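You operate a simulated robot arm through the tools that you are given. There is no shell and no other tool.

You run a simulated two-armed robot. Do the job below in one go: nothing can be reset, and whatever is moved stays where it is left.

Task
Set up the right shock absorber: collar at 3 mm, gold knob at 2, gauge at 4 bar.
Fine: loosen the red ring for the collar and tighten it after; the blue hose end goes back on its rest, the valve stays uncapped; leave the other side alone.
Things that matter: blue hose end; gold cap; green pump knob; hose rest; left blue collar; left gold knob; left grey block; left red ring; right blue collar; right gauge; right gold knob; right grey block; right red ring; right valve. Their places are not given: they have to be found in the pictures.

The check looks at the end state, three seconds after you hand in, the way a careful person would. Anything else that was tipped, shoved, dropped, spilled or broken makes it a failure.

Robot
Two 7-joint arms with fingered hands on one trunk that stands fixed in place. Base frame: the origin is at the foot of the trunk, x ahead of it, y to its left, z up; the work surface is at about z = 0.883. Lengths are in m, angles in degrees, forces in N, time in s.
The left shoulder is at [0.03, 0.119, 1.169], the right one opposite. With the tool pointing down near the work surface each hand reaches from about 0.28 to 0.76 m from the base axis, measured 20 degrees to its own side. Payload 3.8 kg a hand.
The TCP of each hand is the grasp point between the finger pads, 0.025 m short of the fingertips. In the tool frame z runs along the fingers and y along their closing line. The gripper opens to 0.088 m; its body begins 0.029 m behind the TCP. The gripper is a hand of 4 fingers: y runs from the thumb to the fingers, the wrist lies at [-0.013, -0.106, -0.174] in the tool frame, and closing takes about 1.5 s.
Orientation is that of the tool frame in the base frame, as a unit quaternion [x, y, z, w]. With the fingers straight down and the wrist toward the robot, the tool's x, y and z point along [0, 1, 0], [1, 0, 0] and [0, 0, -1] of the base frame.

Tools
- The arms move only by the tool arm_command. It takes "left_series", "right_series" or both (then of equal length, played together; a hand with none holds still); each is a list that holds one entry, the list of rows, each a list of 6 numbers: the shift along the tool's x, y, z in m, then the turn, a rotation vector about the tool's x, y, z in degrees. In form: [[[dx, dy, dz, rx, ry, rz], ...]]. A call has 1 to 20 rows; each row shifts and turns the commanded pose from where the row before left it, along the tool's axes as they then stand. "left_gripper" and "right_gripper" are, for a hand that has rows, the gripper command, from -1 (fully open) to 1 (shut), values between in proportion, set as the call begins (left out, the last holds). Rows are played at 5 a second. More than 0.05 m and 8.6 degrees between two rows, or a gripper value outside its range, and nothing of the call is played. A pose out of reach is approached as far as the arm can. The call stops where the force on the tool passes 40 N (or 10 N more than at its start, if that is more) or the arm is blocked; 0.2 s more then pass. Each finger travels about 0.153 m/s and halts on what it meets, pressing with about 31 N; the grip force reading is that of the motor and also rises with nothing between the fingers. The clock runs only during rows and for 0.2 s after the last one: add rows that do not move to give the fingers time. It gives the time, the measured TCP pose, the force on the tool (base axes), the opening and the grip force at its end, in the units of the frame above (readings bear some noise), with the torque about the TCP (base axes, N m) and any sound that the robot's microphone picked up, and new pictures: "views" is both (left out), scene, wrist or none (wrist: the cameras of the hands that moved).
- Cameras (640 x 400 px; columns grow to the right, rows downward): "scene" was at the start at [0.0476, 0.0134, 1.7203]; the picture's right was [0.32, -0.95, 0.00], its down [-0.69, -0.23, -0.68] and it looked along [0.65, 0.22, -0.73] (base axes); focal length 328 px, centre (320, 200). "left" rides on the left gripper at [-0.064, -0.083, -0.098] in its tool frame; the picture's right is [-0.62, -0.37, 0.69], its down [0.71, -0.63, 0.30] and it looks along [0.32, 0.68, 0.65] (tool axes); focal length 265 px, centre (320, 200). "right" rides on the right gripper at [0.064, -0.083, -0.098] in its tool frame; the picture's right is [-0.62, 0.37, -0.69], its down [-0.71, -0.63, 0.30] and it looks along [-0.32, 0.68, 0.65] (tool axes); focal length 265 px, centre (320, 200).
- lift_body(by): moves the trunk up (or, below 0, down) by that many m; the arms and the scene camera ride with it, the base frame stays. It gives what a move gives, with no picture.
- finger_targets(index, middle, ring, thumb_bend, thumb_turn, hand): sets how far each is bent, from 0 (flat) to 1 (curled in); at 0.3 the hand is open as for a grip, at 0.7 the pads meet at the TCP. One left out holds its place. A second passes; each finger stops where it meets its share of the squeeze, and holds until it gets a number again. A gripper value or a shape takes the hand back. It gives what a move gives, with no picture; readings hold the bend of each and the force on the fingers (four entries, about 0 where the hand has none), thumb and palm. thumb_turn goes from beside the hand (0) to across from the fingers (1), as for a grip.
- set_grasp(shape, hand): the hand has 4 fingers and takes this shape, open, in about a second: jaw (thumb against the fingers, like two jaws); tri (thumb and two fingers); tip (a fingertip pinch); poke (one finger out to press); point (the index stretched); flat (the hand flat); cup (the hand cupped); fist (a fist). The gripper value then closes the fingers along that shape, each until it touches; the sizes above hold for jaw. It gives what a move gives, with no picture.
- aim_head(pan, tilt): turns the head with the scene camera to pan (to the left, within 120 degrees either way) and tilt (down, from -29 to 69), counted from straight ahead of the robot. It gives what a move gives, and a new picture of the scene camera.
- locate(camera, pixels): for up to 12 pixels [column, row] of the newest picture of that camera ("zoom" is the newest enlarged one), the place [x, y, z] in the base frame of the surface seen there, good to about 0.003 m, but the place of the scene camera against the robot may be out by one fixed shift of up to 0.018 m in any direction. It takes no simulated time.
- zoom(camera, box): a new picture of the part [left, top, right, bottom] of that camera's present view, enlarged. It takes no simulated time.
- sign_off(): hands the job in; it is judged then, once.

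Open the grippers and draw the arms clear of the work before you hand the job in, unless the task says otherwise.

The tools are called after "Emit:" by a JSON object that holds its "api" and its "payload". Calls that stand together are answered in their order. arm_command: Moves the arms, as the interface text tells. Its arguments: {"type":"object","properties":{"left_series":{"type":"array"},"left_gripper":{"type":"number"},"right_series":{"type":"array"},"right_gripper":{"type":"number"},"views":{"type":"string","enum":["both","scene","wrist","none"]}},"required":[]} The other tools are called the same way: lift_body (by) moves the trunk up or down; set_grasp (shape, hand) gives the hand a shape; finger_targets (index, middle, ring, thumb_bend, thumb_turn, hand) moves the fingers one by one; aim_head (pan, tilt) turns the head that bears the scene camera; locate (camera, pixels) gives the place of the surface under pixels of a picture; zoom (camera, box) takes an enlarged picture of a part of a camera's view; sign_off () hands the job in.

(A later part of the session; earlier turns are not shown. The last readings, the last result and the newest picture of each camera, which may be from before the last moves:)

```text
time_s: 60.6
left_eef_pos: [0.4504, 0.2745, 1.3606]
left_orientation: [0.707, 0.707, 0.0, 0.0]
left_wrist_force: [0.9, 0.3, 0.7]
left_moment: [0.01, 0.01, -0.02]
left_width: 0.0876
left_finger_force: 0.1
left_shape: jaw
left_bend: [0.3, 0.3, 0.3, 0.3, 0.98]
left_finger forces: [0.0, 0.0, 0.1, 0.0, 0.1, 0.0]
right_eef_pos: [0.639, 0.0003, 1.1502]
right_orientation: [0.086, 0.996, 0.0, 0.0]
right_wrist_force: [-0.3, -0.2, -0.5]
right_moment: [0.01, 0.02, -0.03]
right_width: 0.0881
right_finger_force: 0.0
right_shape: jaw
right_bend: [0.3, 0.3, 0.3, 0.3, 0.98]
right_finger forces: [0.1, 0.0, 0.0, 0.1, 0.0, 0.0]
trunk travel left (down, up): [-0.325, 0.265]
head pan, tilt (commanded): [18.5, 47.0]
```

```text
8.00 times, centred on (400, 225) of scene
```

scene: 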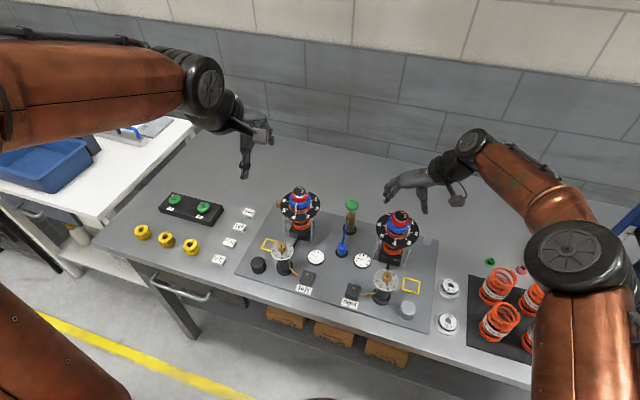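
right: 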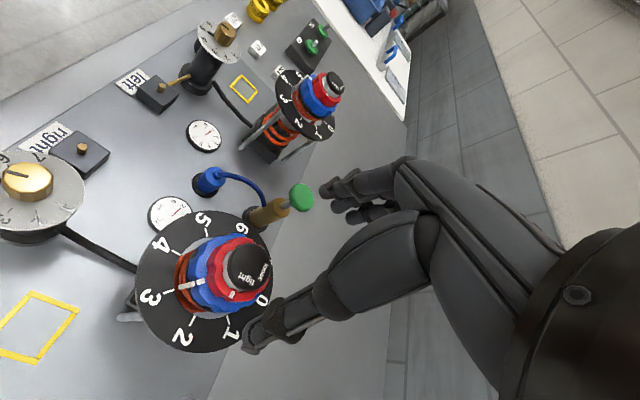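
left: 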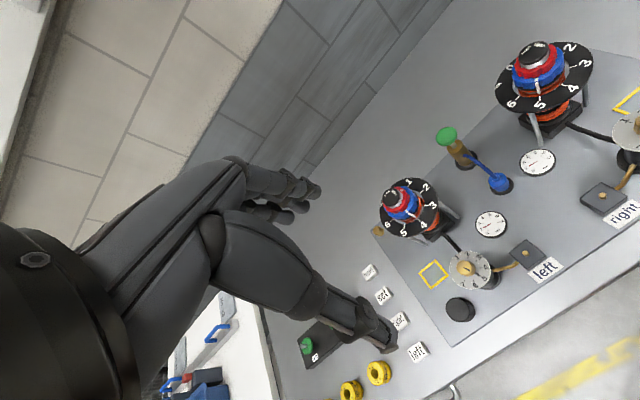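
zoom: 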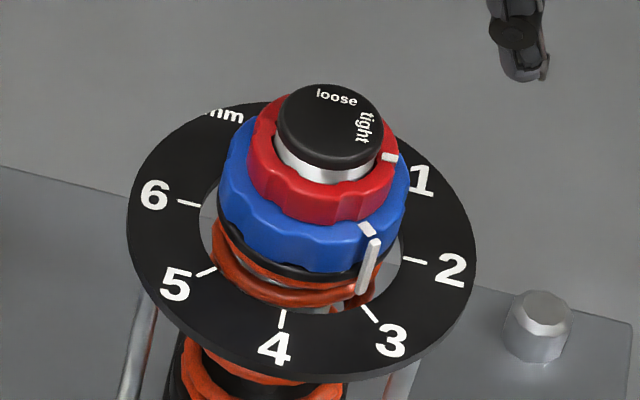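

The mark moved a little further and now sits exactly where it was at the start, so the ring is fully tight; the collar is still at 3. Next the gold knob: I turn the hand back to yaw 0 and move it above the knob at (0.499, 0.000).

Emit:
{"api": "arm_command", "payload": {"right_series": [[[0, 0, 0, 0, 0, 8], [0, 0, 0, 0, 0, 8], [0, 0, 0, 0, 0, 8], [0, 0, 0, 0, 0, 8], [0, 0, 0, 0, 0, 8], [0, 0, 0, 0, 0, 8], [0, 0, 0, 0, 0, 8], [0, 0, 0, 0, 0, 8], [0, 0, 0, 0, 0, 8], [0, 0, 0, 0, 0, 8], [0, -0.04, 0, 0, 0, 0], [0, -0.04, 0, 0, 0, 0], [0, -0.04, 0, 0, 0, 0], [0, -0.02, 0, 0, 0, 0], [0, 0, 0.04, 0, 0, 0], [0, 0, 0, 0, 0, 0], [0, 0, 0, 0, 0, 0]]], "views": "both"}}

Emit:
{"api": "zoom", "payload": {"camera": "right", "box": [150, 200, 330, 380]}}

```text
time_s: 64.2
left_eef_pos: [0.4507, 0.2747, 1.3604]
left_orientation: [0.707, 0.707, 0.001, 0.0]
left_wrist_force: [-0.9, 0.0, -0.5]
left_moment: [0.0, 0.03, 0.0]
left_width: 0.0875
left_finger_force: 0.0
left_shape: jaw
left_bend: [0.3, 0.3, 0.3, 0.3, 0.98]
left_finger forces: [0.1, 0.0, 0.1, 0.1, 0.0, 0.0]
right_eef_pos: [0.4993, 0.0018, 1.1086]
right_orientation: [0.707, 0.707, 0.001, -0.001]
right_wrist_force: [-0.1, -0.1, -0.2]
right_moment: [0.01, -0.02, 0.01]
right_width: 0.0879
right_finger_force: 0.0
right_shape: jaw
right_bend: [0.3, 0.3, 0.3, 0.3, 0.98]
right_finger forces: [0.0, 0.1, 0.1, 0.0, 0.0, 0.0]
trunk travel left (down, up): [-0.325, 0.265]
head pan, tilt (commanded): [18.5, 47.0]
```

scene: 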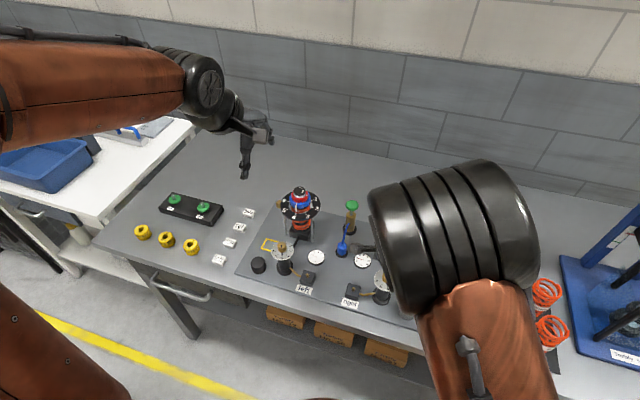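
right: 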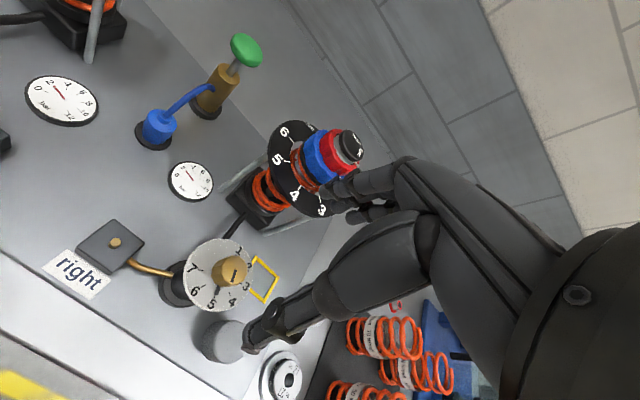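

```text
2.22 times, centred on (240, 290) of right
```

zoom: 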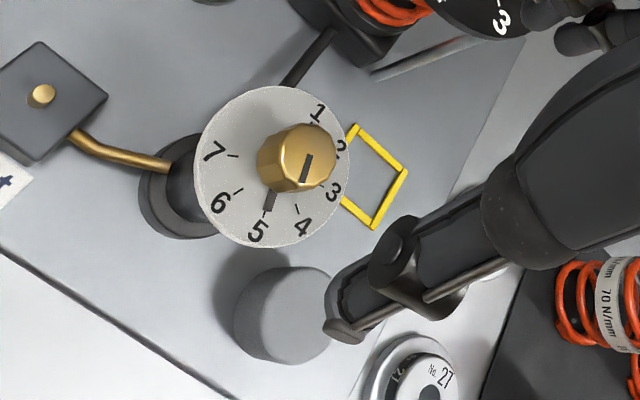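

The knob's pointer shows 5 here. I locate the knob top, dial and ticks from this view.

Emit:
{"api": "locate", "payload": {"camera": "zoom", "pixels": [[307, 165], [280, 165], [335, 165], [305, 140], [307, 188], [270, 202], [234, 156], [238, 190], [297, 210], [268, 215], [225, 200], [320, 110]]}}

Emit:
{"api": "zoom", "payload": {"camera": "right", "box": [190, 230, 260, 310]}}

```text
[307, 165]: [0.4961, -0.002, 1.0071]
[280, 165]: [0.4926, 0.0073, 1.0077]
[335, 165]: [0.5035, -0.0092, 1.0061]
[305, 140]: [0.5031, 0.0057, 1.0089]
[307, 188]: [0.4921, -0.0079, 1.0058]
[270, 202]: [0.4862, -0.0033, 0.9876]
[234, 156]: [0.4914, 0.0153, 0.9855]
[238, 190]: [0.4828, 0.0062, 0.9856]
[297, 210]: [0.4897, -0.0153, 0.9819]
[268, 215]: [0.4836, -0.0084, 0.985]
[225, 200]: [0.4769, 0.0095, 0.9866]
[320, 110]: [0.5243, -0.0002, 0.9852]
```

```text
5.00 times, centred on (225, 270) of right
```

zoom: 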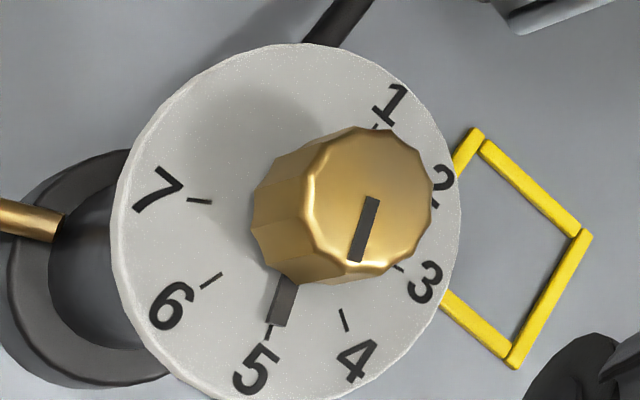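

Knob centre is about (0.498, −0.001), radius 11 mm, top z 1.0075, dial at z 0.986; pointer exactly on 5 and 2 lies 135° counterclockwise. I go to yaw −15°, descend to TCP z 1.016, fingertips just above the dial.

Emit:
{"api": "arm_command", "payload": {"right_series": [[[-0.002, -0.001, 0, 0, 0, 7.5], [0, 0, 0, 0, 0, 7.5], [0, 0, 0.03, 0, 0, 0], [0, 0, 0.03, 0, 0, 0], [0, 0, 0.02, 0, 0, 0], [0, 0, 0.012, 0, 0, 0], [0, 0, 0, 0, 0, 0], [0, 0, 0, 0, 0, 0]]], "views": "wrist"}}

Emit:
{"api": "zoom", "payload": {"camera": "right", "box": [200, 150, 400, 350]}}

```text
time_s: 66.0
left_eef_pos: [0.4503, 0.2741, 1.3602]
left_orientation: [0.707, 0.707, 0.0, 0.0]
left_wrist_force: [-0.6, 0.6, -0.8]
left_moment: [0.0, 0.01, 0.03]
left_width: 0.0876
left_finger_force: 0.1
left_shape: jaw
left_bend: [0.3, 0.3, 0.3, 0.3, 0.98]
left_finger forces: [0.0, 0.1, 0.1, 0.0, 0.0, 0.0]
right_eef_pos: [0.4975, -0.0012, 1.0189]
right_orientation: [0.793, 0.609, 0.0, 0.0]
right_wrist_force: [-0.7, 0.3, -1.0]
right_moment: [-0.02, 0.0, 0.01]
right_width: 0.0879
right_finger_force: 0.1
right_shape: jaw
right_bend: [0.3, 0.3, 0.3, 0.3, 0.98]
right_finger forces: [0.0, 0.1, 0.0, 0.1, 0.1, 0.1]
trunk travel left (down, up): [-0.325, 0.265]
head pan, tilt (commanded): [18.5, 47.0]
```

right: 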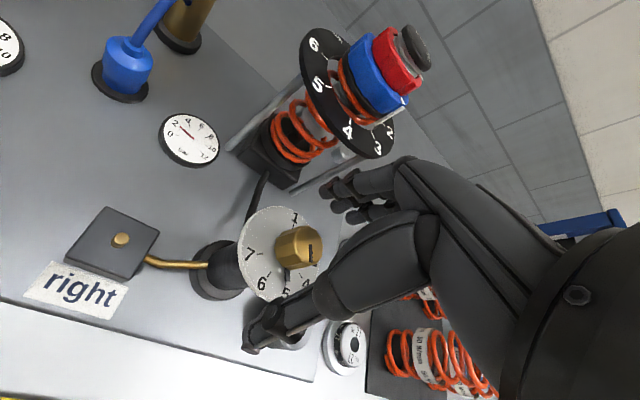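

```text
2.00 times, centred on (300, 250) of right
```

zoom: 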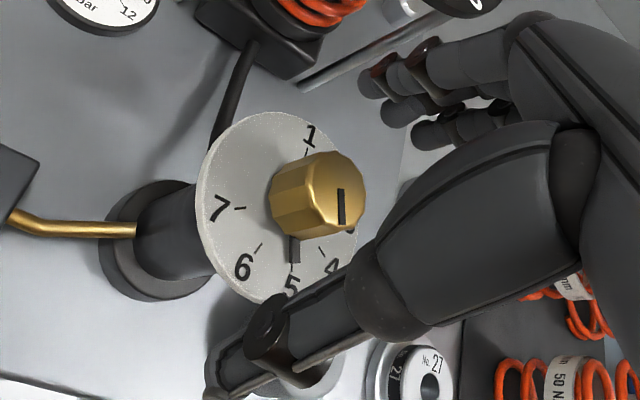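

The knob lies between thumb and fingers. I close thumb, index and middle on it.

Emit:
{"api": "finger_targets", "payload": {"hand": "right", "index": 0.8, "middle": 0.8, "ring": 0.3, "thumb_bend": 0.85, "thumb_turn": 1.0}}

Emit:
{"api": "arm_command", "payload": {"right_series": [[[0, 0, 0, 0, 0, 0], [0, 0, 0, 0, 0, 0]]], "views": "wrist"}}

Emit:
{"api": "zoom", "payload": {"camera": "right", "box": [220, 150, 400, 330]}}

```text
time_s: 67.0
left_eef_pos: [0.4513, 0.2732, 1.3601]
left_orientation: [0.707, 0.707, 0.0, -0.001]
left_wrist_force: [0.0, 0.4, -0.3]
left_moment: [0.02, 0.01, -0.01]
left_width: 0.0873
left_finger_force: 0.0
left_shape: jaw
left_bend: [0.3, 0.3, 0.3, 0.3, 0.98]
left_finger forces: [0.0, 0.0, 0.1, 0.0, 0.0, 0.0]
right_eef_pos: [0.498, -0.0025, 1.0172]
right_orientation: [0.794, 0.608, -0.001, 0.0]
right_wrist_force: [-1.2, -5.5, -6.3]
right_moment: [-0.1, 0.02, 0.04]
right_width: 0.015
right_finger_force: 20.7
right_shape: fingers
right_bend: [0.57, 0.65, 0.3, 0.66, 1.0]
right_finger forces: [10.9, 10.3, 0.0, 0.1, 20.1, 0.0]
trunk travel left (down, up): [-0.325, 0.265]
head pan, tilt (commanded): [18.5, 47.0]
```

```text
time_s: 67.6
left_eef_pos: [0.4508, 0.2731, 1.3612]
left_orientation: [0.707, 0.708, 0.0, 0.0]
left_wrist_force: [-1.3, 0.6, -0.7]
left_moment: [-0.01, -0.01, 0.02]
left_width: 0.0878
left_finger_force: 0.1
left_shape: jaw
left_bend: [0.3, 0.3, 0.3, 0.3, 0.98]
left_finger forces: [0.0, 0.0, 0.0, 0.0, 0.0, 0.1]
right_eef_pos: [0.4971, -0.0025, 1.0169]
right_orientation: [0.794, 0.608, -0.001, -0.001]
right_wrist_force: [-1.5, -5.7, -7.5]
right_moment: [-0.11, 0.05, -0.04]
right_width: 0.0151
right_finger_force: 20.9
right_shape: fingers
right_bend: [0.57, 0.65, 0.3, 0.66, 1.0]
right_finger forces: [10.4, 11.0, 0.0, 0.1, 20.6, 0.1]
trunk travel left (down, up): [-0.325, 0.265]
head pan, tilt (commanded): [18.5, 47.0]
```

right: 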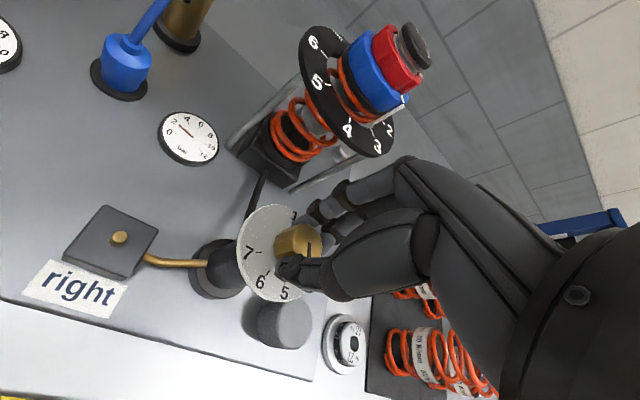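

```text
2.22 times, centred on (310, 240) of right
```

zoom: 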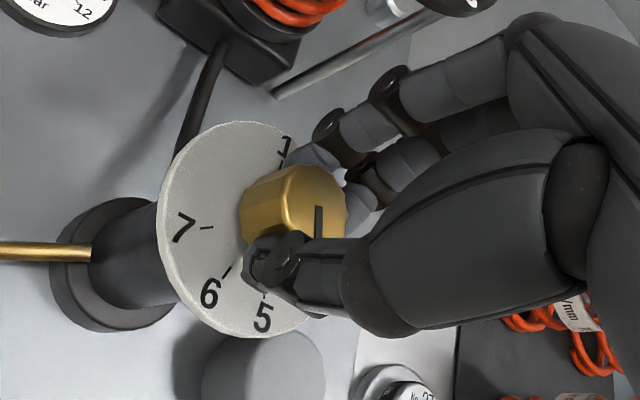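

The grip is good: index and middle 10 N each against the thumb's 20 N. I turn 64° counterclockwise.

Emit:
{"api": "arm_command", "payload": {"right_series": [[[0, 0, 0, 0, 0, -8], [0, 0, 0, 0, 0, -8], [0, 0, 0, 0, 0, -8], [0, 0, 0, 0, 0, -8], [0, 0, 0, 0, 0, -8], [0, 0, 0, 0, 0, -8], [0, 0, 0, 0, 0, -8], [0, 0, 0, 0, 0, -8], [0, 0, 0, 0, 0, 0]]], "views": "both"}}

Emit:
{"api": "zoom", "payload": {"camera": "right", "box": [220, 150, 400, 330]}}

Emit:
{"api": "zoom", "payload": {"camera": "scene", "box": [360, 260, 410, 310]}}

```text
time_s: 69.6
left_eef_pos: [0.4529, 0.2747, 1.3595]
left_orientation: [0.707, 0.707, -0.001, -0.001]
left_wrist_force: [0.6, 0.0, -0.6]
left_moment: [0.03, 0.01, 0.02]
left_width: 0.0875
left_finger_force: 0.0
left_shape: jaw
left_bend: [0.3, 0.3, 0.3, 0.3, 0.98]
left_finger forces: [0.0, 0.0, 0.0, 0.0, 0.1, 0.1]
right_eef_pos: [0.501, -0.0015, 1.0195]
right_orientation: [0.35, 0.937, 0.0, 0.0]
right_wrist_force: [7.2, -6.1, -5.9]
right_moment: [-0.12, -0.21, -0.02]
right_width: 0.0149
right_finger_force: 22.0
right_shape: fingers
right_bend: [0.57, 0.65, 0.3, 0.66, 1.0]
right_finger forces: [9.9, 13.6, 0.0, 0.0, 20.3, 0.0]
trunk travel left (down, up): [-0.325, 0.265]
head pan, tilt (commanded): [18.5, 47.0]
```

scene: 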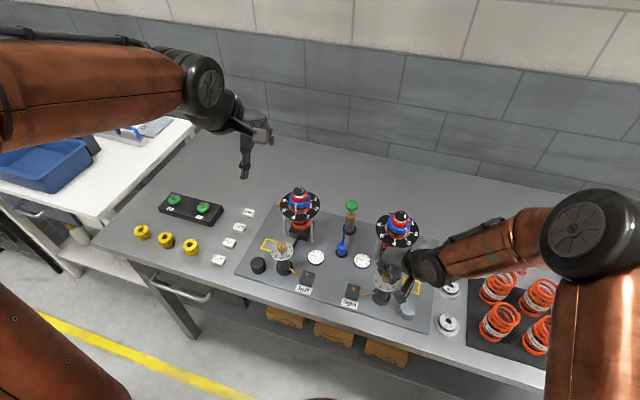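
right: 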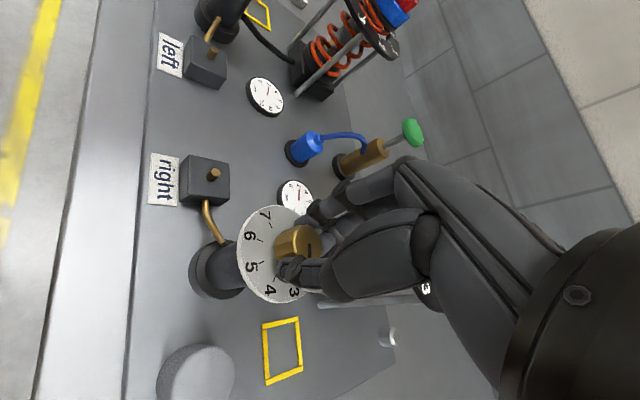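

```text
2.22 times, centred on (310, 240) of right
```

zoom: 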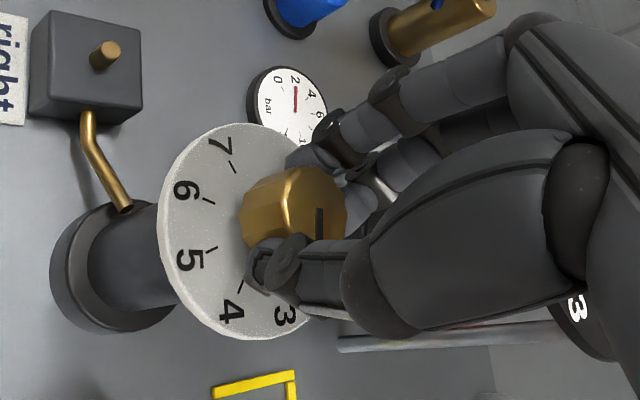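

```text
8.00 times, centred on (385, 285) of scene
```

zoom: 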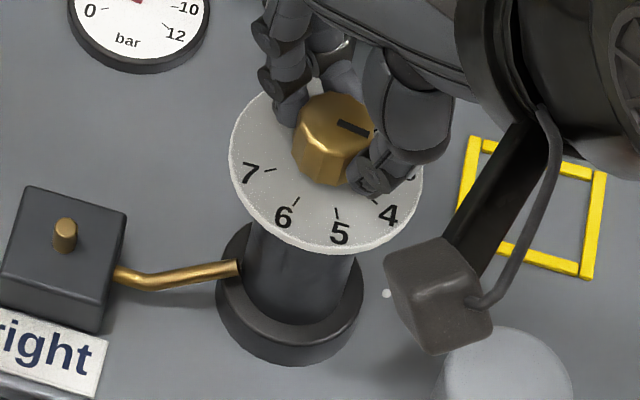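

The knob turns with the hand (its slot keeps its place relative to the fingers). I continue by 32°.

Emit:
{"api": "arm_command", "payload": {"right_series": [[[0, 0, 0, 0, 0, -8], [0, 0, 0, 0, 0, -8], [0, 0, 0, 0, 0, -8], [0, 0, 0, 0, 0, -8], [0, 0, 0, 0, 0, 0]]], "views": "wrist"}}

Emit:
{"api": "zoom", "payload": {"camera": "scene", "box": [360, 260, 410, 310]}}

```text
time_s: 70.8
left_eef_pos: [0.4529, 0.2744, 1.3596]
left_orientation: [0.707, 0.707, -0.001, -0.001]
left_wrist_force: [0.6, 0.9, -0.3]
left_moment: [0.03, 0.0, 0.01]
left_width: 0.0877
left_finger_force: 0.1
left_shape: jaw
left_bend: [0.3, 0.3, 0.3, 0.3, 0.98]
left_finger forces: [0.0, 0.1, 0.1, 0.0, 0.1, 0.1]
right_eef_pos: [0.5005, -0.0009, 1.0168]
right_orientation: [0.078, 0.997, 0.001, 0.001]
right_wrist_force: [14.2, -2.4, -0.3]
right_moment: [0.04, -0.34, -0.04]
right_width: 0.0149
right_finger_force: 23.3
right_shape: fingers
right_bend: [0.71, 0.64, 0.3, 0.66, 1.0]
right_finger forces: [9.1, 15.7, 0.0, 0.0, 21.3, 0.0]
trunk travel left (down, up): [-0.325, 0.265]
head pan, tilt (commanded): [18.5, 47.0]
```

right: 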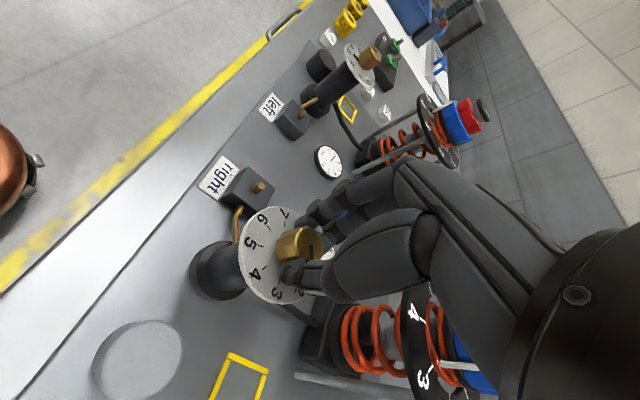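

```text
8.00 times, centred on (385, 285) of scene
```

zoom: 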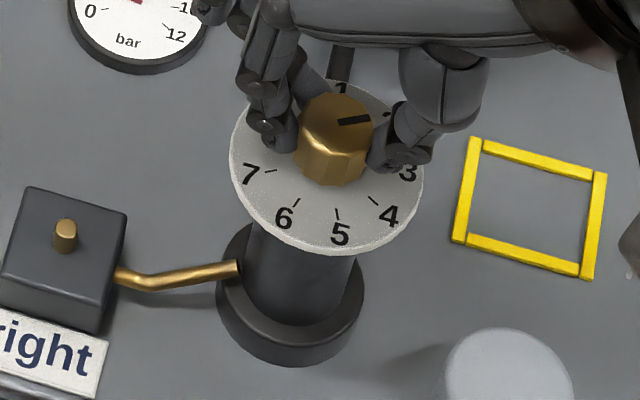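

The slot has turned about 96°; around 39° remain. I open, swing the hand back to yaw about −5°, and look at the dial before re-gripping.

Emit:
{"api": "arm_command", "payload": {"right_series": [[[0, 0, 0, 0, 0, 0], [0, 0, 0, 0, 0, 0], [0, 0, 0, 0, 0, 0], [0, 0, 0, 0, 0, 0], [0, 0, -0.03, 0, 0, 0], [0, 0, 0, 0, 0, 0]]], "right_gripper": -1, "views": "wrist"}}

Emit:
{"api": "zoom", "payload": {"camera": "scene", "box": [360, 260, 410, 310]}}

Emit:
{"api": "zoom", "payload": {"camera": "right", "box": [200, 180, 340, 330]}}

```text
time_s: 72.2
left_eef_pos: [0.4504, 0.2741, 1.3618]
left_orientation: [0.707, 0.707, 0.0, 0.0]
left_wrist_force: [-0.5, -0.3, 0.3]
left_moment: [-0.02, 0.02, 0.02]
left_width: 0.0878
left_finger_force: 0.0
left_shape: jaw
left_bend: [0.3, 0.3, 0.3, 0.3, 0.98]
left_finger forces: [0.0, 0.0, 0.0, 0.1, 0.1, 0.0]
right_eef_pos: [0.4988, -0.0004, 1.0469]
right_orientation: [0.079, 0.997, -0.001, -0.001]
right_wrist_force: [0.7, -0.2, 1.3]
right_moment: [0.03, -0.01, 0.0]
right_width: 0.0877
right_finger_force: 0.2
right_shape: jaw
right_bend: [0.3, 0.3, 0.3, 0.3, 0.98]
right_finger forces: [0.1, 0.0, 0.0, 0.1, 0.0, 0.0]
trunk travel left (down, up): [-0.325, 0.265]
head pan, tilt (commanded): [18.5, 47.0]
```

right: 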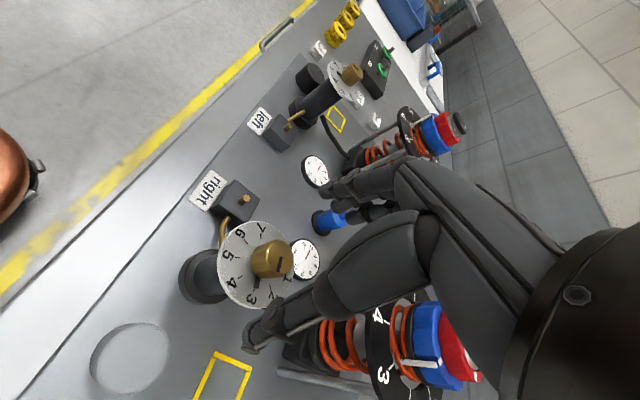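

```text
8.00 times, centred on (385, 285) of scene
```

zoom: 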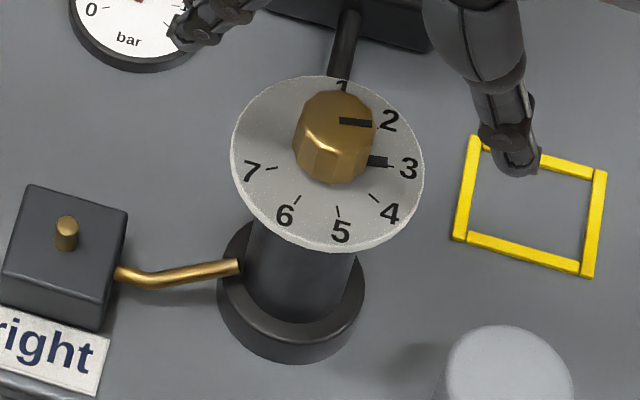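

```text
2.67 times, centred on (270, 255) of right
```

zoom: 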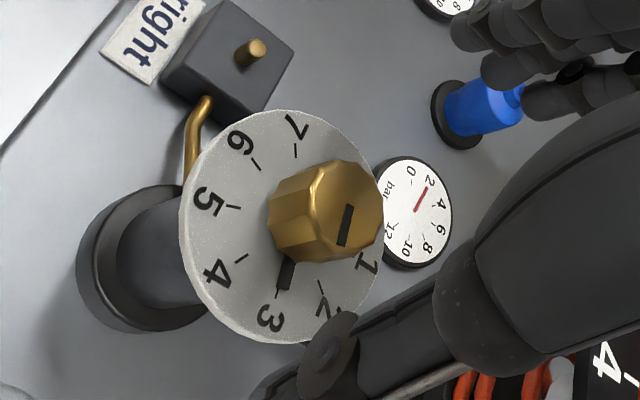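

The pointer sits right on 3, so one more division (45°). I swing the hand back to yaw 0 and descend again.

Emit:
{"api": "arm_command", "payload": {"right_series": [[[0, 0, 0, 0, 0, 8.1], [0, 0, 0, 0, 0, 8.1], [0, 0, 0, 0, 0, 8.1], [0, 0, 0, 0, 0, 8.1], [0, 0, 0, 0, 0, 8.1], [0, 0, 0, 0, 0, 8.1], [0, 0, 0, 0, 0, 8.1], [0, 0, 0, 0, 0, 8.1], [0, 0, 0, 0, 0, 8.1], [0, 0, 0, 0, 0, 8.1], [0, 0, 0.03, 0, 0, 0], [0, 0, 0, 0, 0, 0], [0, 0, 0, 0, 0, 0]]], "views": "none"}}

Emit:
{"api": "finger_targets", "payload": {"hand": "right", "index": 0.8, "middle": 0.8, "ring": 0.3, "thumb_bend": 0.85, "thumb_turn": 1.0}}

Emit:
{"api": "arm_command", "payload": {"right_series": [[[0, 0, 0, 0, 0, 0], [0, 0, 0, 0, 0, 0]]], "views": "wrist"}}

Emit:
{"api": "zoom", "payload": {"camera": "right", "box": [220, 150, 400, 330]}}

```text
time_s: 75.0
left_eef_pos: [0.4513, 0.2749, 1.3606]
left_orientation: [0.707, 0.707, 0.0, 0.0]
left_wrist_force: [1.5, -0.5, -0.8]
left_moment: [0.02, 0.0, 0.02]
left_width: 0.0878
left_finger_force: 0.1
left_shape: jaw
left_bend: [0.3, 0.3, 0.3, 0.3, 0.98]
left_finger forces: [0.0, 0.0, 0.1, 0.0, 0.1, 0.0]
right_eef_pos: [0.4995, -0.0001, 1.0181]
right_orientation: [0.707, 0.707, 0.0, 0.001]
right_wrist_force: [-0.2, 0.8, 0.3]
right_moment: [0.01, -0.02, 0.0]
right_width: 0.0877
right_finger_force: 0.0
right_shape: jaw
right_bend: [0.3, 0.3, 0.3, 0.3, 0.98]
right_finger forces: [0.0, 0.1, 0.0, 0.1, 0.1, 0.0]
trunk travel left (down, up): [-0.325, 0.265]
head pan, tilt (commanded): [18.5, 47.0]
```

```text
time_s: 76.0
left_eef_pos: [0.4511, 0.2733, 1.3617]
left_orientation: [0.707, 0.707, 0.0, 0.0]
left_wrist_force: [0.0, -1.0, 0.2]
left_moment: [0.02, -0.03, -0.02]
left_width: 0.0879
left_finger_force: 0.0
left_shape: jaw
left_bend: [0.3, 0.3, 0.3, 0.3, 0.98]
left_finger forces: [0.0, 0.0, 0.0, 0.1, 0.0, 0.0]
right_eef_pos: [0.4994, -0.0016, 1.0172]
right_orientation: [0.707, 0.707, 0.0, -0.001]
right_wrist_force: [0.5, -4.0, -5.3]
right_moment: [-0.08, -0.02, -0.03]
right_width: 0.0145
right_finger_force: 20.9
right_shape: fingers
right_bend: [0.71, 0.64, 0.3, 0.65, 1.0]
right_finger forces: [10.6, 10.9, 0.0, 0.0, 20.3, 0.0]
trunk travel left (down, up): [-0.325, 0.265]
head pan, tilt (commanded): [18.5, 47.0]
```

```text
time_s: 76.6
left_eef_pos: [0.4523, 0.2734, 1.3609]
left_orientation: [0.707, 0.707, 0.0, 0.0]
left_wrist_force: [-0.8, 0.5, 0.7]
left_moment: [-0.01, -0.04, 0.02]
left_width: 0.0875
left_finger_force: 0.0
left_shape: jaw
left_bend: [0.3, 0.3, 0.3, 0.3, 0.98]
left_finger forces: [0.0, 0.0, 0.0, 0.0, 0.0, 0.0]
right_eef_pos: [0.4989, -0.0012, 1.0171]
right_orientation: [0.707, 0.707, -0.001, -0.001]
right_wrist_force: [0.2, -5.4, -7.1]
right_moment: [-0.13, 0.0, -0.01]
right_width: 0.0149
right_finger_force: 20.8
right_shape: fingers
right_bend: [0.71, 0.64, 0.3, 0.65, 1.0]
right_finger forces: [10.0, 11.1, 0.0, 0.0, 20.5, 0.0]
trunk travel left (down, up): [-0.325, 0.265]
head pan, tilt (commanded): [18.5, 47.0]
```

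right: 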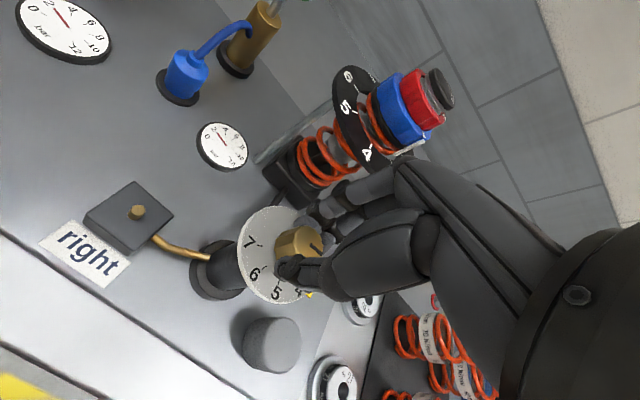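

```text
2.22 times, centred on (310, 240) of right
```

zoom: 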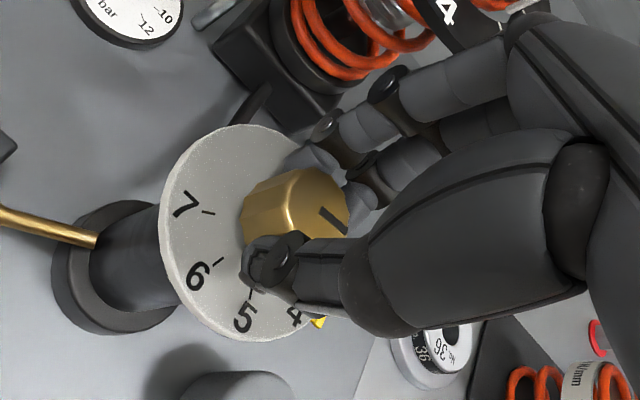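

Grip restored. I turn 48° counterclockwise, allowing a little for slip.

Emit:
{"api": "arm_command", "payload": {"right_series": [[[0, 0, 0, 0, 0, -8], [0, 0, 0, 0, 0, -8], [0, 0, 0, 0, 0, -8], [0, 0, 0, 0, 0, -8], [0, 0, 0, 0, 0, -8], [0, 0, 0, 0, 0, -8], [0, 0, 0, 0, 0, 0], [0, 0, 0, 0, 0, 0]]], "views": "wrist"}}

Emit:
{"api": "zoom", "payload": {"camera": "scene", "box": [360, 260, 410, 310]}}

Emit:
{"api": "zoom", "payload": {"camera": "right", "box": [220, 150, 400, 330]}}

```text
time_s: 78.4
left_eef_pos: [0.4525, 0.2728, 1.3606]
left_orientation: [0.707, 0.708, -0.001, -0.001]
left_wrist_force: [0.0, -0.4, -0.2]
left_moment: [-0.01, 0.03, -0.01]
left_width: 0.0875
left_finger_force: 0.0
left_shape: jaw
left_bend: [0.3, 0.3, 0.3, 0.3, 0.98]
left_finger forces: [0.0, 0.1, 0.0, 0.0, 0.1, 0.0]
right_eef_pos: [0.5004, -0.0019, 1.0177]
right_orientation: [0.358, 0.934, -0.001, 0.0]
right_wrist_force: [7.1, -5.7, -6.1]
right_moment: [-0.1, -0.2, -0.02]
right_width: 0.0145
right_finger_force: 21.6
right_shape: fingers
right_bend: [0.71, 0.64, 0.3, 0.65, 1.0]
right_finger forces: [10.1, 13.7, 0.1, 0.1, 19.9, 0.0]
trunk travel left (down, up): [-0.325, 0.265]
head pan, tilt (commanded): [18.5, 47.0]
```

right: 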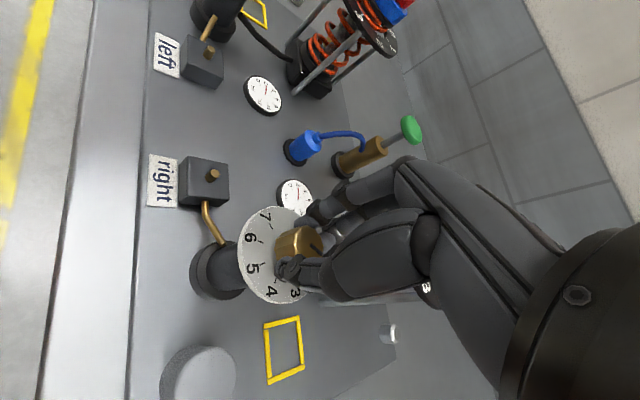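

```text
8.00 times, centred on (385, 285) of scene
```

zoom: 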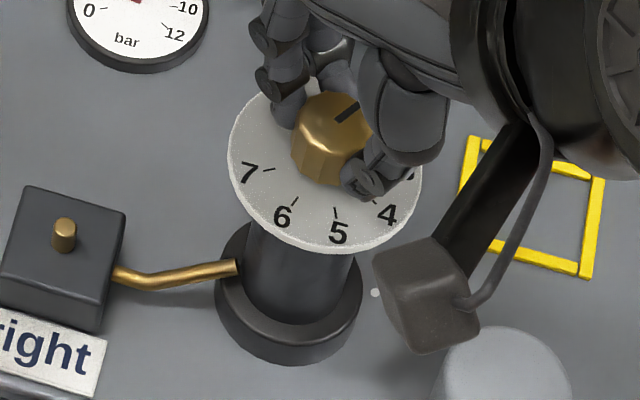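

```text
2.22 times, centred on (310, 240) of right
```

zoom: 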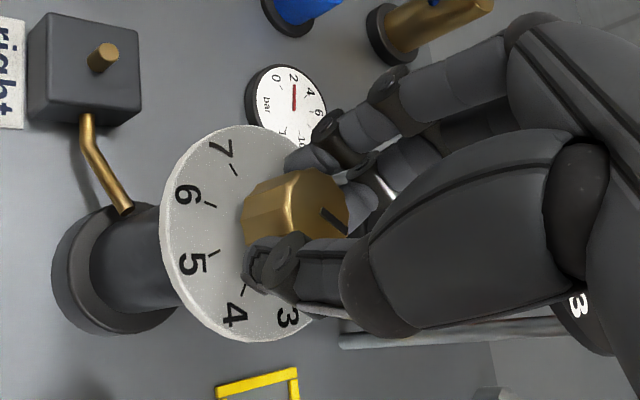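

The slot now points toward 2. I open and rise 9 cm to read the pointer.

Emit:
{"api": "arm_command", "payload": {"right_series": [[[0, 0, 0, 0, 0, 0], [0, 0, 0, 0, 0, 0], [0, 0, 0, 0, 0, 0], [0, 0, 0, 0, 0, 0], [0, 0, -0.03, 0, 0, 0], [0, 0, -0.03, 0, 0, 0], [0, 0, -0.03, 0, 0, 0], [0, 0, 0, 0, 0, 0]]], "right_gripper": -1, "views": "wrist"}}

Emit:
{"api": "zoom", "payload": {"camera": "scene", "box": [360, 260, 410, 310]}}

Emit:
{"api": "zoom", "payload": {"camera": "right", "box": [150, 200, 330, 380]}}

```text
time_s: 80.2
left_eef_pos: [0.4502, 0.2736, 1.3611]
left_orientation: [0.707, 0.707, 0.0, 0.0]
left_wrist_force: [0.2, 0.2, -0.5]
left_moment: [0.0, -0.03, -0.02]
left_width: 0.0875
left_finger_force: 0.0
left_shape: jaw
left_bend: [0.3, 0.3, 0.3, 0.3, 0.98]
left_finger forces: [0.0, 0.0, 0.0, 0.0, 0.0, 0.0]
right_eef_pos: [0.4992, -0.0001, 1.1092]
right_orientation: [0.358, 0.934, 0.0, -0.001]
right_wrist_force: [-0.2, 0.1, -0.3]
right_moment: [-0.01, 0.04, 0.02]
right_width: 0.0876
right_finger_force: 0.0
right_shape: jaw
right_bend: [0.3, 0.3, 0.3, 0.3, 0.98]
right_finger forces: [0.0, 0.1, 0.0, 0.0, 0.1, 0.1]
trunk travel left (down, up): [-0.325, 0.265]
head pan, tilt (commanded): [18.5, 47.0]
```

right: 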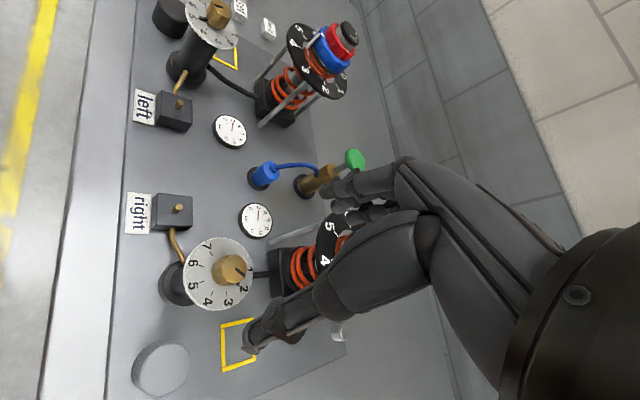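

```text
8.00 times, centred on (385, 285) of scene
```

zoom: 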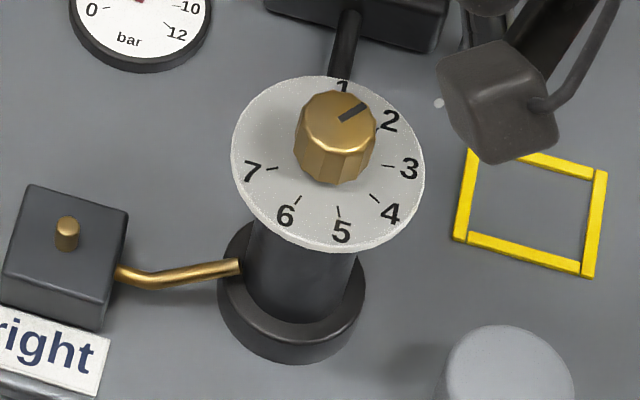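

```text
2.22 times, centred on (240, 290) of right
```

zoom: 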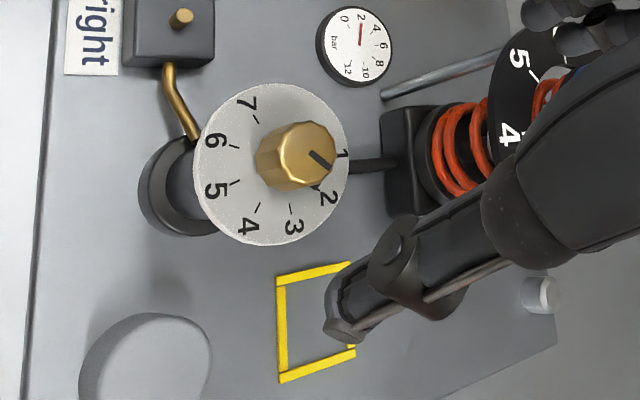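

The slot points at 2. I zoom to see the small pointer tip near the 2 tick from the wrist view.

Emit:
{"api": "zoom", "payload": {"camera": "right", "box": [215, 245, 265, 295]}}

Emit:
{"api": "zoom", "payload": {"camera": "scene", "box": [375, 265, 400, 290]}}

```text
8.00 times, centred on (240, 270) of right
```

zoom: 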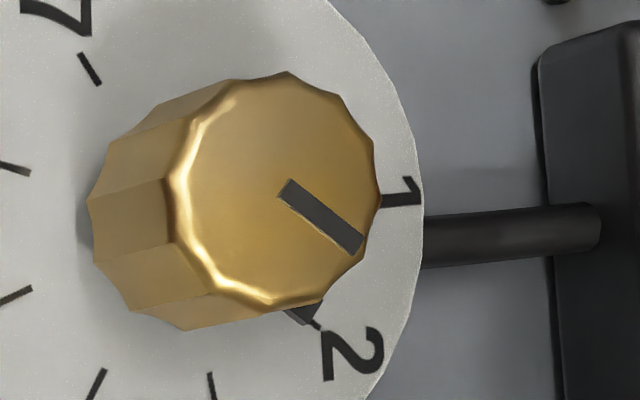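

```text
16.00 times, centred on (388, 278) of scene
```

zoom: 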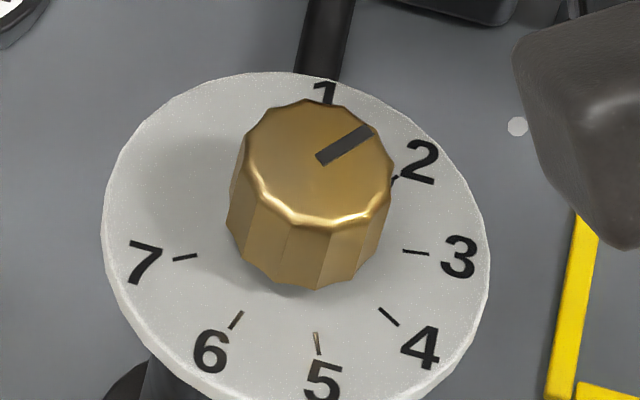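

The pointer tip meets the 2 tick, so the knob is at 2. Next the hose and pump: I locate left-side obstacles, the gauge and hose with the scene camera, and read the gauge.

Emit:
{"api": "locate", "payload": {"camera": "scene", "pixels": [[302, 190], [300, 225], [282, 245], [308, 276], [316, 257], [342, 244], [352, 205], [352, 291], [258, 265], [278, 204], [362, 262], [345, 228]]}}

Emit:
{"api": "zoom", "payload": {"camera": "scene", "box": [350, 250, 375, 275]}}

Emit:
{"api": "zoom", "payload": {"camera": "scene", "box": [325, 195, 375, 265]}}

```text
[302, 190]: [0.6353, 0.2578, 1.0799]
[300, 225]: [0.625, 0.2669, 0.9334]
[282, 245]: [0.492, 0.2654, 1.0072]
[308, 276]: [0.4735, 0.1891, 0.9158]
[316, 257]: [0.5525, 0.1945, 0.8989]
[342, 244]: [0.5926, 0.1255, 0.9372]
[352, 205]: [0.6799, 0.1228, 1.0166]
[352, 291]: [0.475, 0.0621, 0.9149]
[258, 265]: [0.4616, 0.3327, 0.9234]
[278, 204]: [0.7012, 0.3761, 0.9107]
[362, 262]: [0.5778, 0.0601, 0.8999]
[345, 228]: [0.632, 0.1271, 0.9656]
```

```text
16.00 times, centred on (362, 262) of scene
```

zoom: 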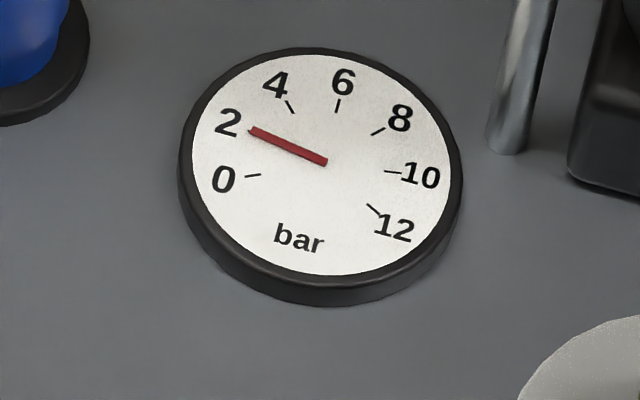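

```text
5.71 times, centred on (350, 230) of scene
```

zoom: 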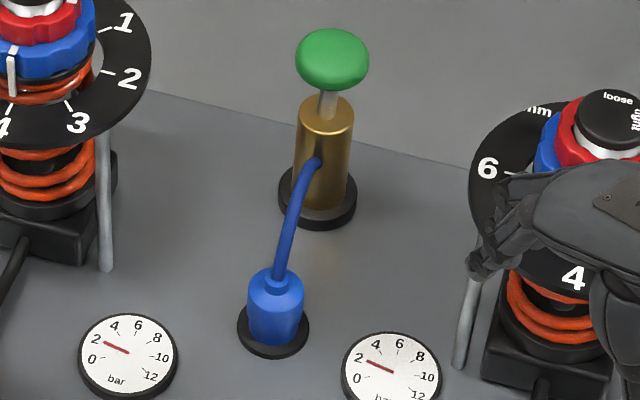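

The right gauge reads 2 bar; the layout is mirror-symmetric about y ≈ 0.139. I park the right hand up and to the right, clear of the work.

Emit:
{"api": "arm_command", "payload": {"right_series": [[[0, 0, -0.045, 0, 0, 0], [0, 0, -0.045, 0, 0, 0], [-0.0223, -0.0358, 0, 0, 0, 0], [-0.0223, -0.0358, 0, 0, 0, 0], [-0.0223, -0.0358, 0, 0, 0, 0], [-0.0223, -0.0358, 0, 0, 0, 0], [-0.0223, -0.0358, 0, 0, 0, 0], [-0.0223, -0.0358, 0, 0, 0, 0], [0, 0, 0, 0, 0, 0]]], "views": "scene"}}

```text
time_s: 82.2
left_eef_pos: [0.4517, 0.275, 1.3598]
left_orientation: [0.707, 0.707, 0.0, 0.0]
left_wrist_force: [-0.8, 1.3, 0.7]
left_moment: [0.01, 0.02, -0.02]
left_width: 0.0878
left_finger_force: 0.0
left_shape: jaw
left_bend: [0.3, 0.3, 0.3, 0.3, 0.98]
left_finger forces: [0.0, 0.1, 0.0, 0.0, 0.0, 0.0]
right_eef_pos: [0.4546, -0.249, 1.1988]
right_orientation: [0.358, 0.934, 0.0, 0.0]
right_wrist_force: [0.8, 0.2, -0.3]
right_moment: [0.02, -0.01, 0.02]
right_width: 0.0881
right_finger_force: 0.1
right_shape: jaw
right_bend: [0.3, 0.3, 0.3, 0.3, 0.98]
right_finger forces: [0.1, 0.1, 0.1, 0.0, 0.1, 0.1]
trunk travel left (down, up): [-0.325, 0.265]
head pan, tilt (commanded): [18.5, 47.0]
```

scene: 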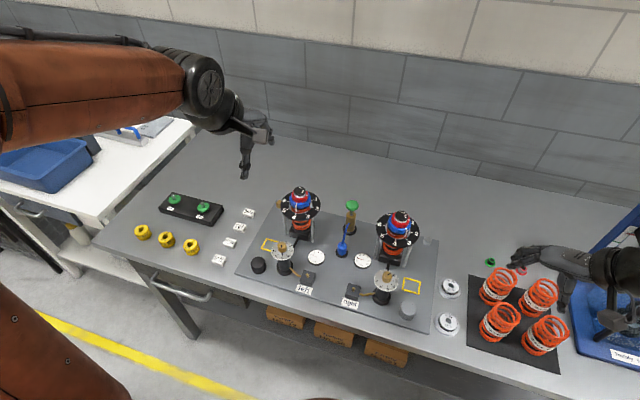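

Right arm is out of the way. I bring the left hand above the hose end at (0.604, 0.139), staying high.

Emit:
{"api": "arm_command", "payload": {"left_series": [[[-0.0272, 0.0304, 0, 0, 0, 0], [-0.0272, 0.0304, 0, 0, 0, 0], [-0.0272, 0.0304, 0, 0, 0, 0], [-0.0272, 0.0304, 0, 0, 0, 0], [-0.0272, 0.0304, 0, 0, 0, 0], [0, 0, 0.04, 0, 0, 0], [0, 0, 0.04, 0, 0, 0], [0, 0, 0.04, 0, 0, 0], [0, 0, 0.04, 0, 0, 0], [0, 0, 0.04, 0, 0, 7.5], [0, 0, 0.03, 0, 0, 7.5], [0, 0, 0, 0, 0, 7.5], [0, 0, 0, 0, 0, 7.5], [0, 0, 0, 0, 0, 7.5], [0, 0, 0, 0, 0, 7.5], [0, 0, 0, 0, 0, 0], [0, 0, 0, 0, 0, 0]]], "views": "both"}}

```text
time_s: 85.8
left_eef_pos: [0.6028, 0.1392, 1.1312]
left_orientation: [0.924, 0.383, 0.0, 0.0]
left_wrist_force: [-0.2, -1.6, 0.8]
left_moment: [-0.02, 0.01, 0.01]
left_width: 0.0878
left_finger_force: 0.0
left_shape: jaw
left_bend: [0.3, 0.3, 0.3, 0.3, 0.98]
left_finger forces: [0.1, 0.0, 0.0, 0.1, 0.0, 0.1]
right_eef_pos: [0.4544, -0.2506, 1.1991]
right_orientation: [0.359, 0.933, 0.0, 0.0]
right_wrist_force: [-0.1, -0.8, -0.4]
right_moment: [0.0, -0.03, 0.02]
right_width: 0.088
right_finger_force: 0.0
right_shape: jaw
right_bend: [0.3, 0.3, 0.3, 0.3, 0.98]
right_finger forces: [0.0, 0.1, 0.0, 0.0, 0.0, 0.0]
trunk travel left (down, up): [-0.325, 0.265]
head pan, tilt (commanded): [18.5, 47.0]
```

scene: 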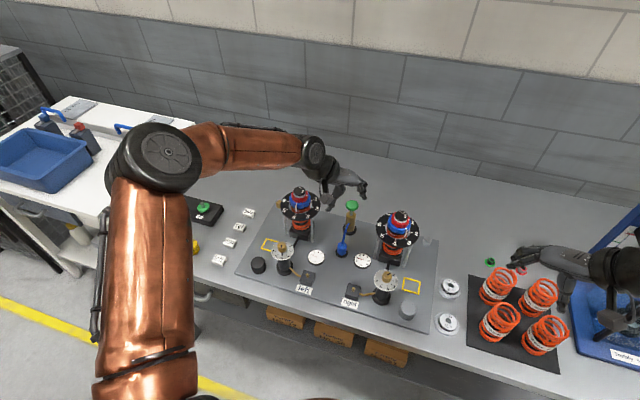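
left: 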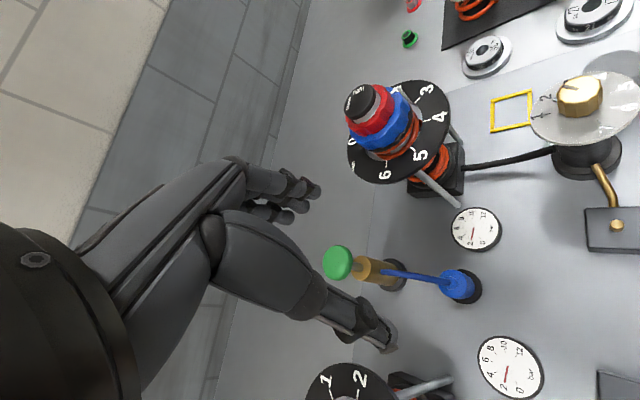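

The left camera sees the hose end at (460,285), pump at (360,268). I zoom and locate them with this calibrated camera.

Emit:
{"api": "zoom", "payload": {"camera": "left", "box": [310, 220, 500, 340]}}

Emit:
{"api": "locate", "payload": {"camera": "zoom", "pixels": [[510, 220], [480, 215], [450, 215], [530, 190], [530, 250], [550, 220], [570, 240], [440, 212], [300, 170], [90, 145], [60, 120], [120, 160]]}}

Emit:
{"api": "locate", "payload": {"camera": "left", "pixels": [[617, 224], [590, 210], [590, 248], [632, 210], [618, 230], [473, 230], [510, 367]]}}

```text
3.33 times, centred on (405, 280) of left
```

zoom: 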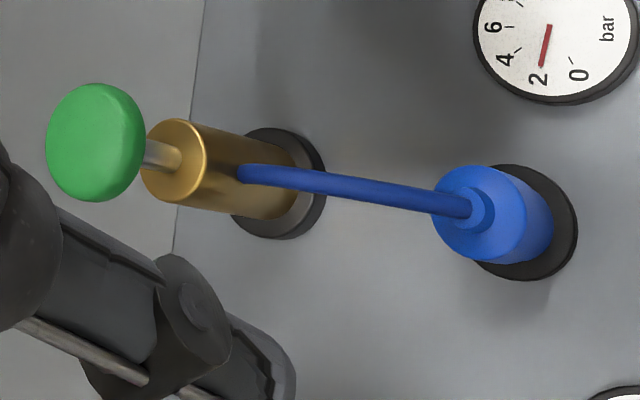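

```text
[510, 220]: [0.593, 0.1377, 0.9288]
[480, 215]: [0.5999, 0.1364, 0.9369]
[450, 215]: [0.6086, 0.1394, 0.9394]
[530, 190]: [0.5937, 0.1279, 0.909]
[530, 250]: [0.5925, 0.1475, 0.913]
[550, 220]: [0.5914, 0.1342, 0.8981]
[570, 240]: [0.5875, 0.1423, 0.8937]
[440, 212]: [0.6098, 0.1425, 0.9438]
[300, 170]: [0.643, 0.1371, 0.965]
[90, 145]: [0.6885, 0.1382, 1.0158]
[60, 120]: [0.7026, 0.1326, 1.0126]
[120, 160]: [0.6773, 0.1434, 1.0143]
```

```text
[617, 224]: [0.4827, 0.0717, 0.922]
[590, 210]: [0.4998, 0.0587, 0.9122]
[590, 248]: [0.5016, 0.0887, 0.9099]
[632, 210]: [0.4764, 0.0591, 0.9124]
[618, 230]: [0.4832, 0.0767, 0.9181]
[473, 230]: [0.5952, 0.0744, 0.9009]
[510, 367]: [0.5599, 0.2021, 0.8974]
```

Hose end centre is (0.604, 0.138), neck top z ≈ 0.94; hose arcs to z 0.966 toward +x. I lower the left hand to z 1.0 first and check clearance to hose and pump.

Emit:
{"api": "arm_command", "payload": {"left_series": [[[0, 0.0015, 0.04, 0, 0, 0], [0, 0, 0.04, 0, 0, 0], [0, 0, 0.04, 0, 0, 0], [0, 0, 0.01, 0, 0, 0], [0, 0, 0, 0, 0, 0]]], "views": "both"}}

Emit:
{"api": "zoom", "payload": {"camera": "left", "box": [240, 160, 460, 360]}}

Emit:
{"api": "zoom", "payload": {"camera": "scene", "box": [280, 150, 400, 270]}}

```text
time_s: 87.0
left_eef_pos: [0.6047, 0.138, 1.0008]
left_orientation: [0.924, 0.383, 0.0, 0.001]
left_wrist_force: [-0.5, -1.1, -0.2]
left_moment: [-0.02, 0.03, 0.02]
left_width: 0.0876
left_finger_force: 0.1
left_shape: jaw
left_bend: [0.3, 0.3, 0.3, 0.3, 0.98]
left_finger forces: [0.0, 0.1, 0.1, 0.1, 0.1, 0.1]
right_eef_pos: [0.4533, -0.2498, 1.1979]
right_orientation: [0.359, 0.933, 0.0, 0.001]
right_wrist_force: [0.1, -0.4, 0.1]
right_moment: [0.02, 0.0, 0.01]
right_width: 0.088
right_finger_force: 0.1
right_shape: jaw
right_bend: [0.3, 0.3, 0.3, 0.3, 0.98]
right_finger forces: [0.0, 0.1, 0.0, 0.0, 0.0, 0.0]
trunk travel left (down, up): [-0.325, 0.265]
head pan, tilt (commanded): [18.5, 47.0]
```

scene: 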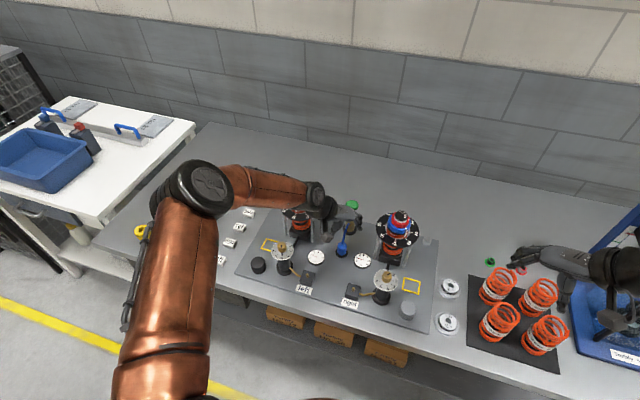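
left: 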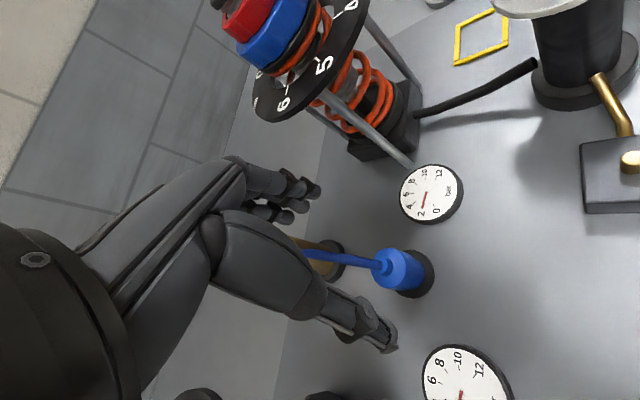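

```text
2.00 times, centred on (350, 260) of left
```

zoom: 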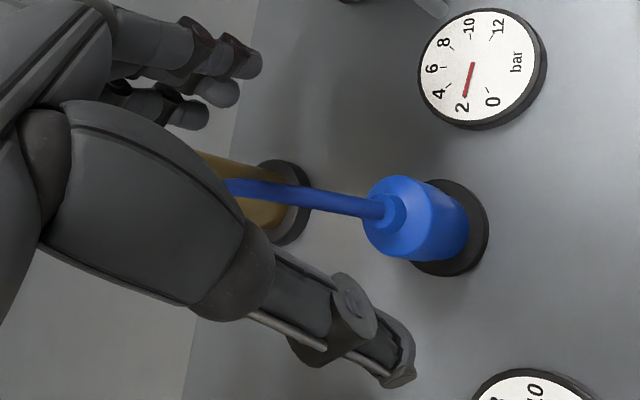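

```text
3.33 times, centred on (340, 210) of scene
```

zoom: 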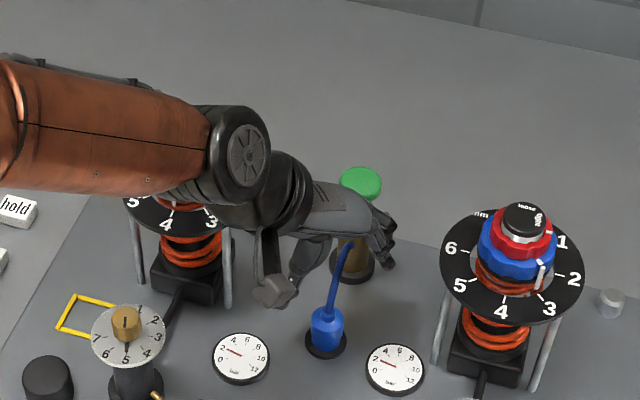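

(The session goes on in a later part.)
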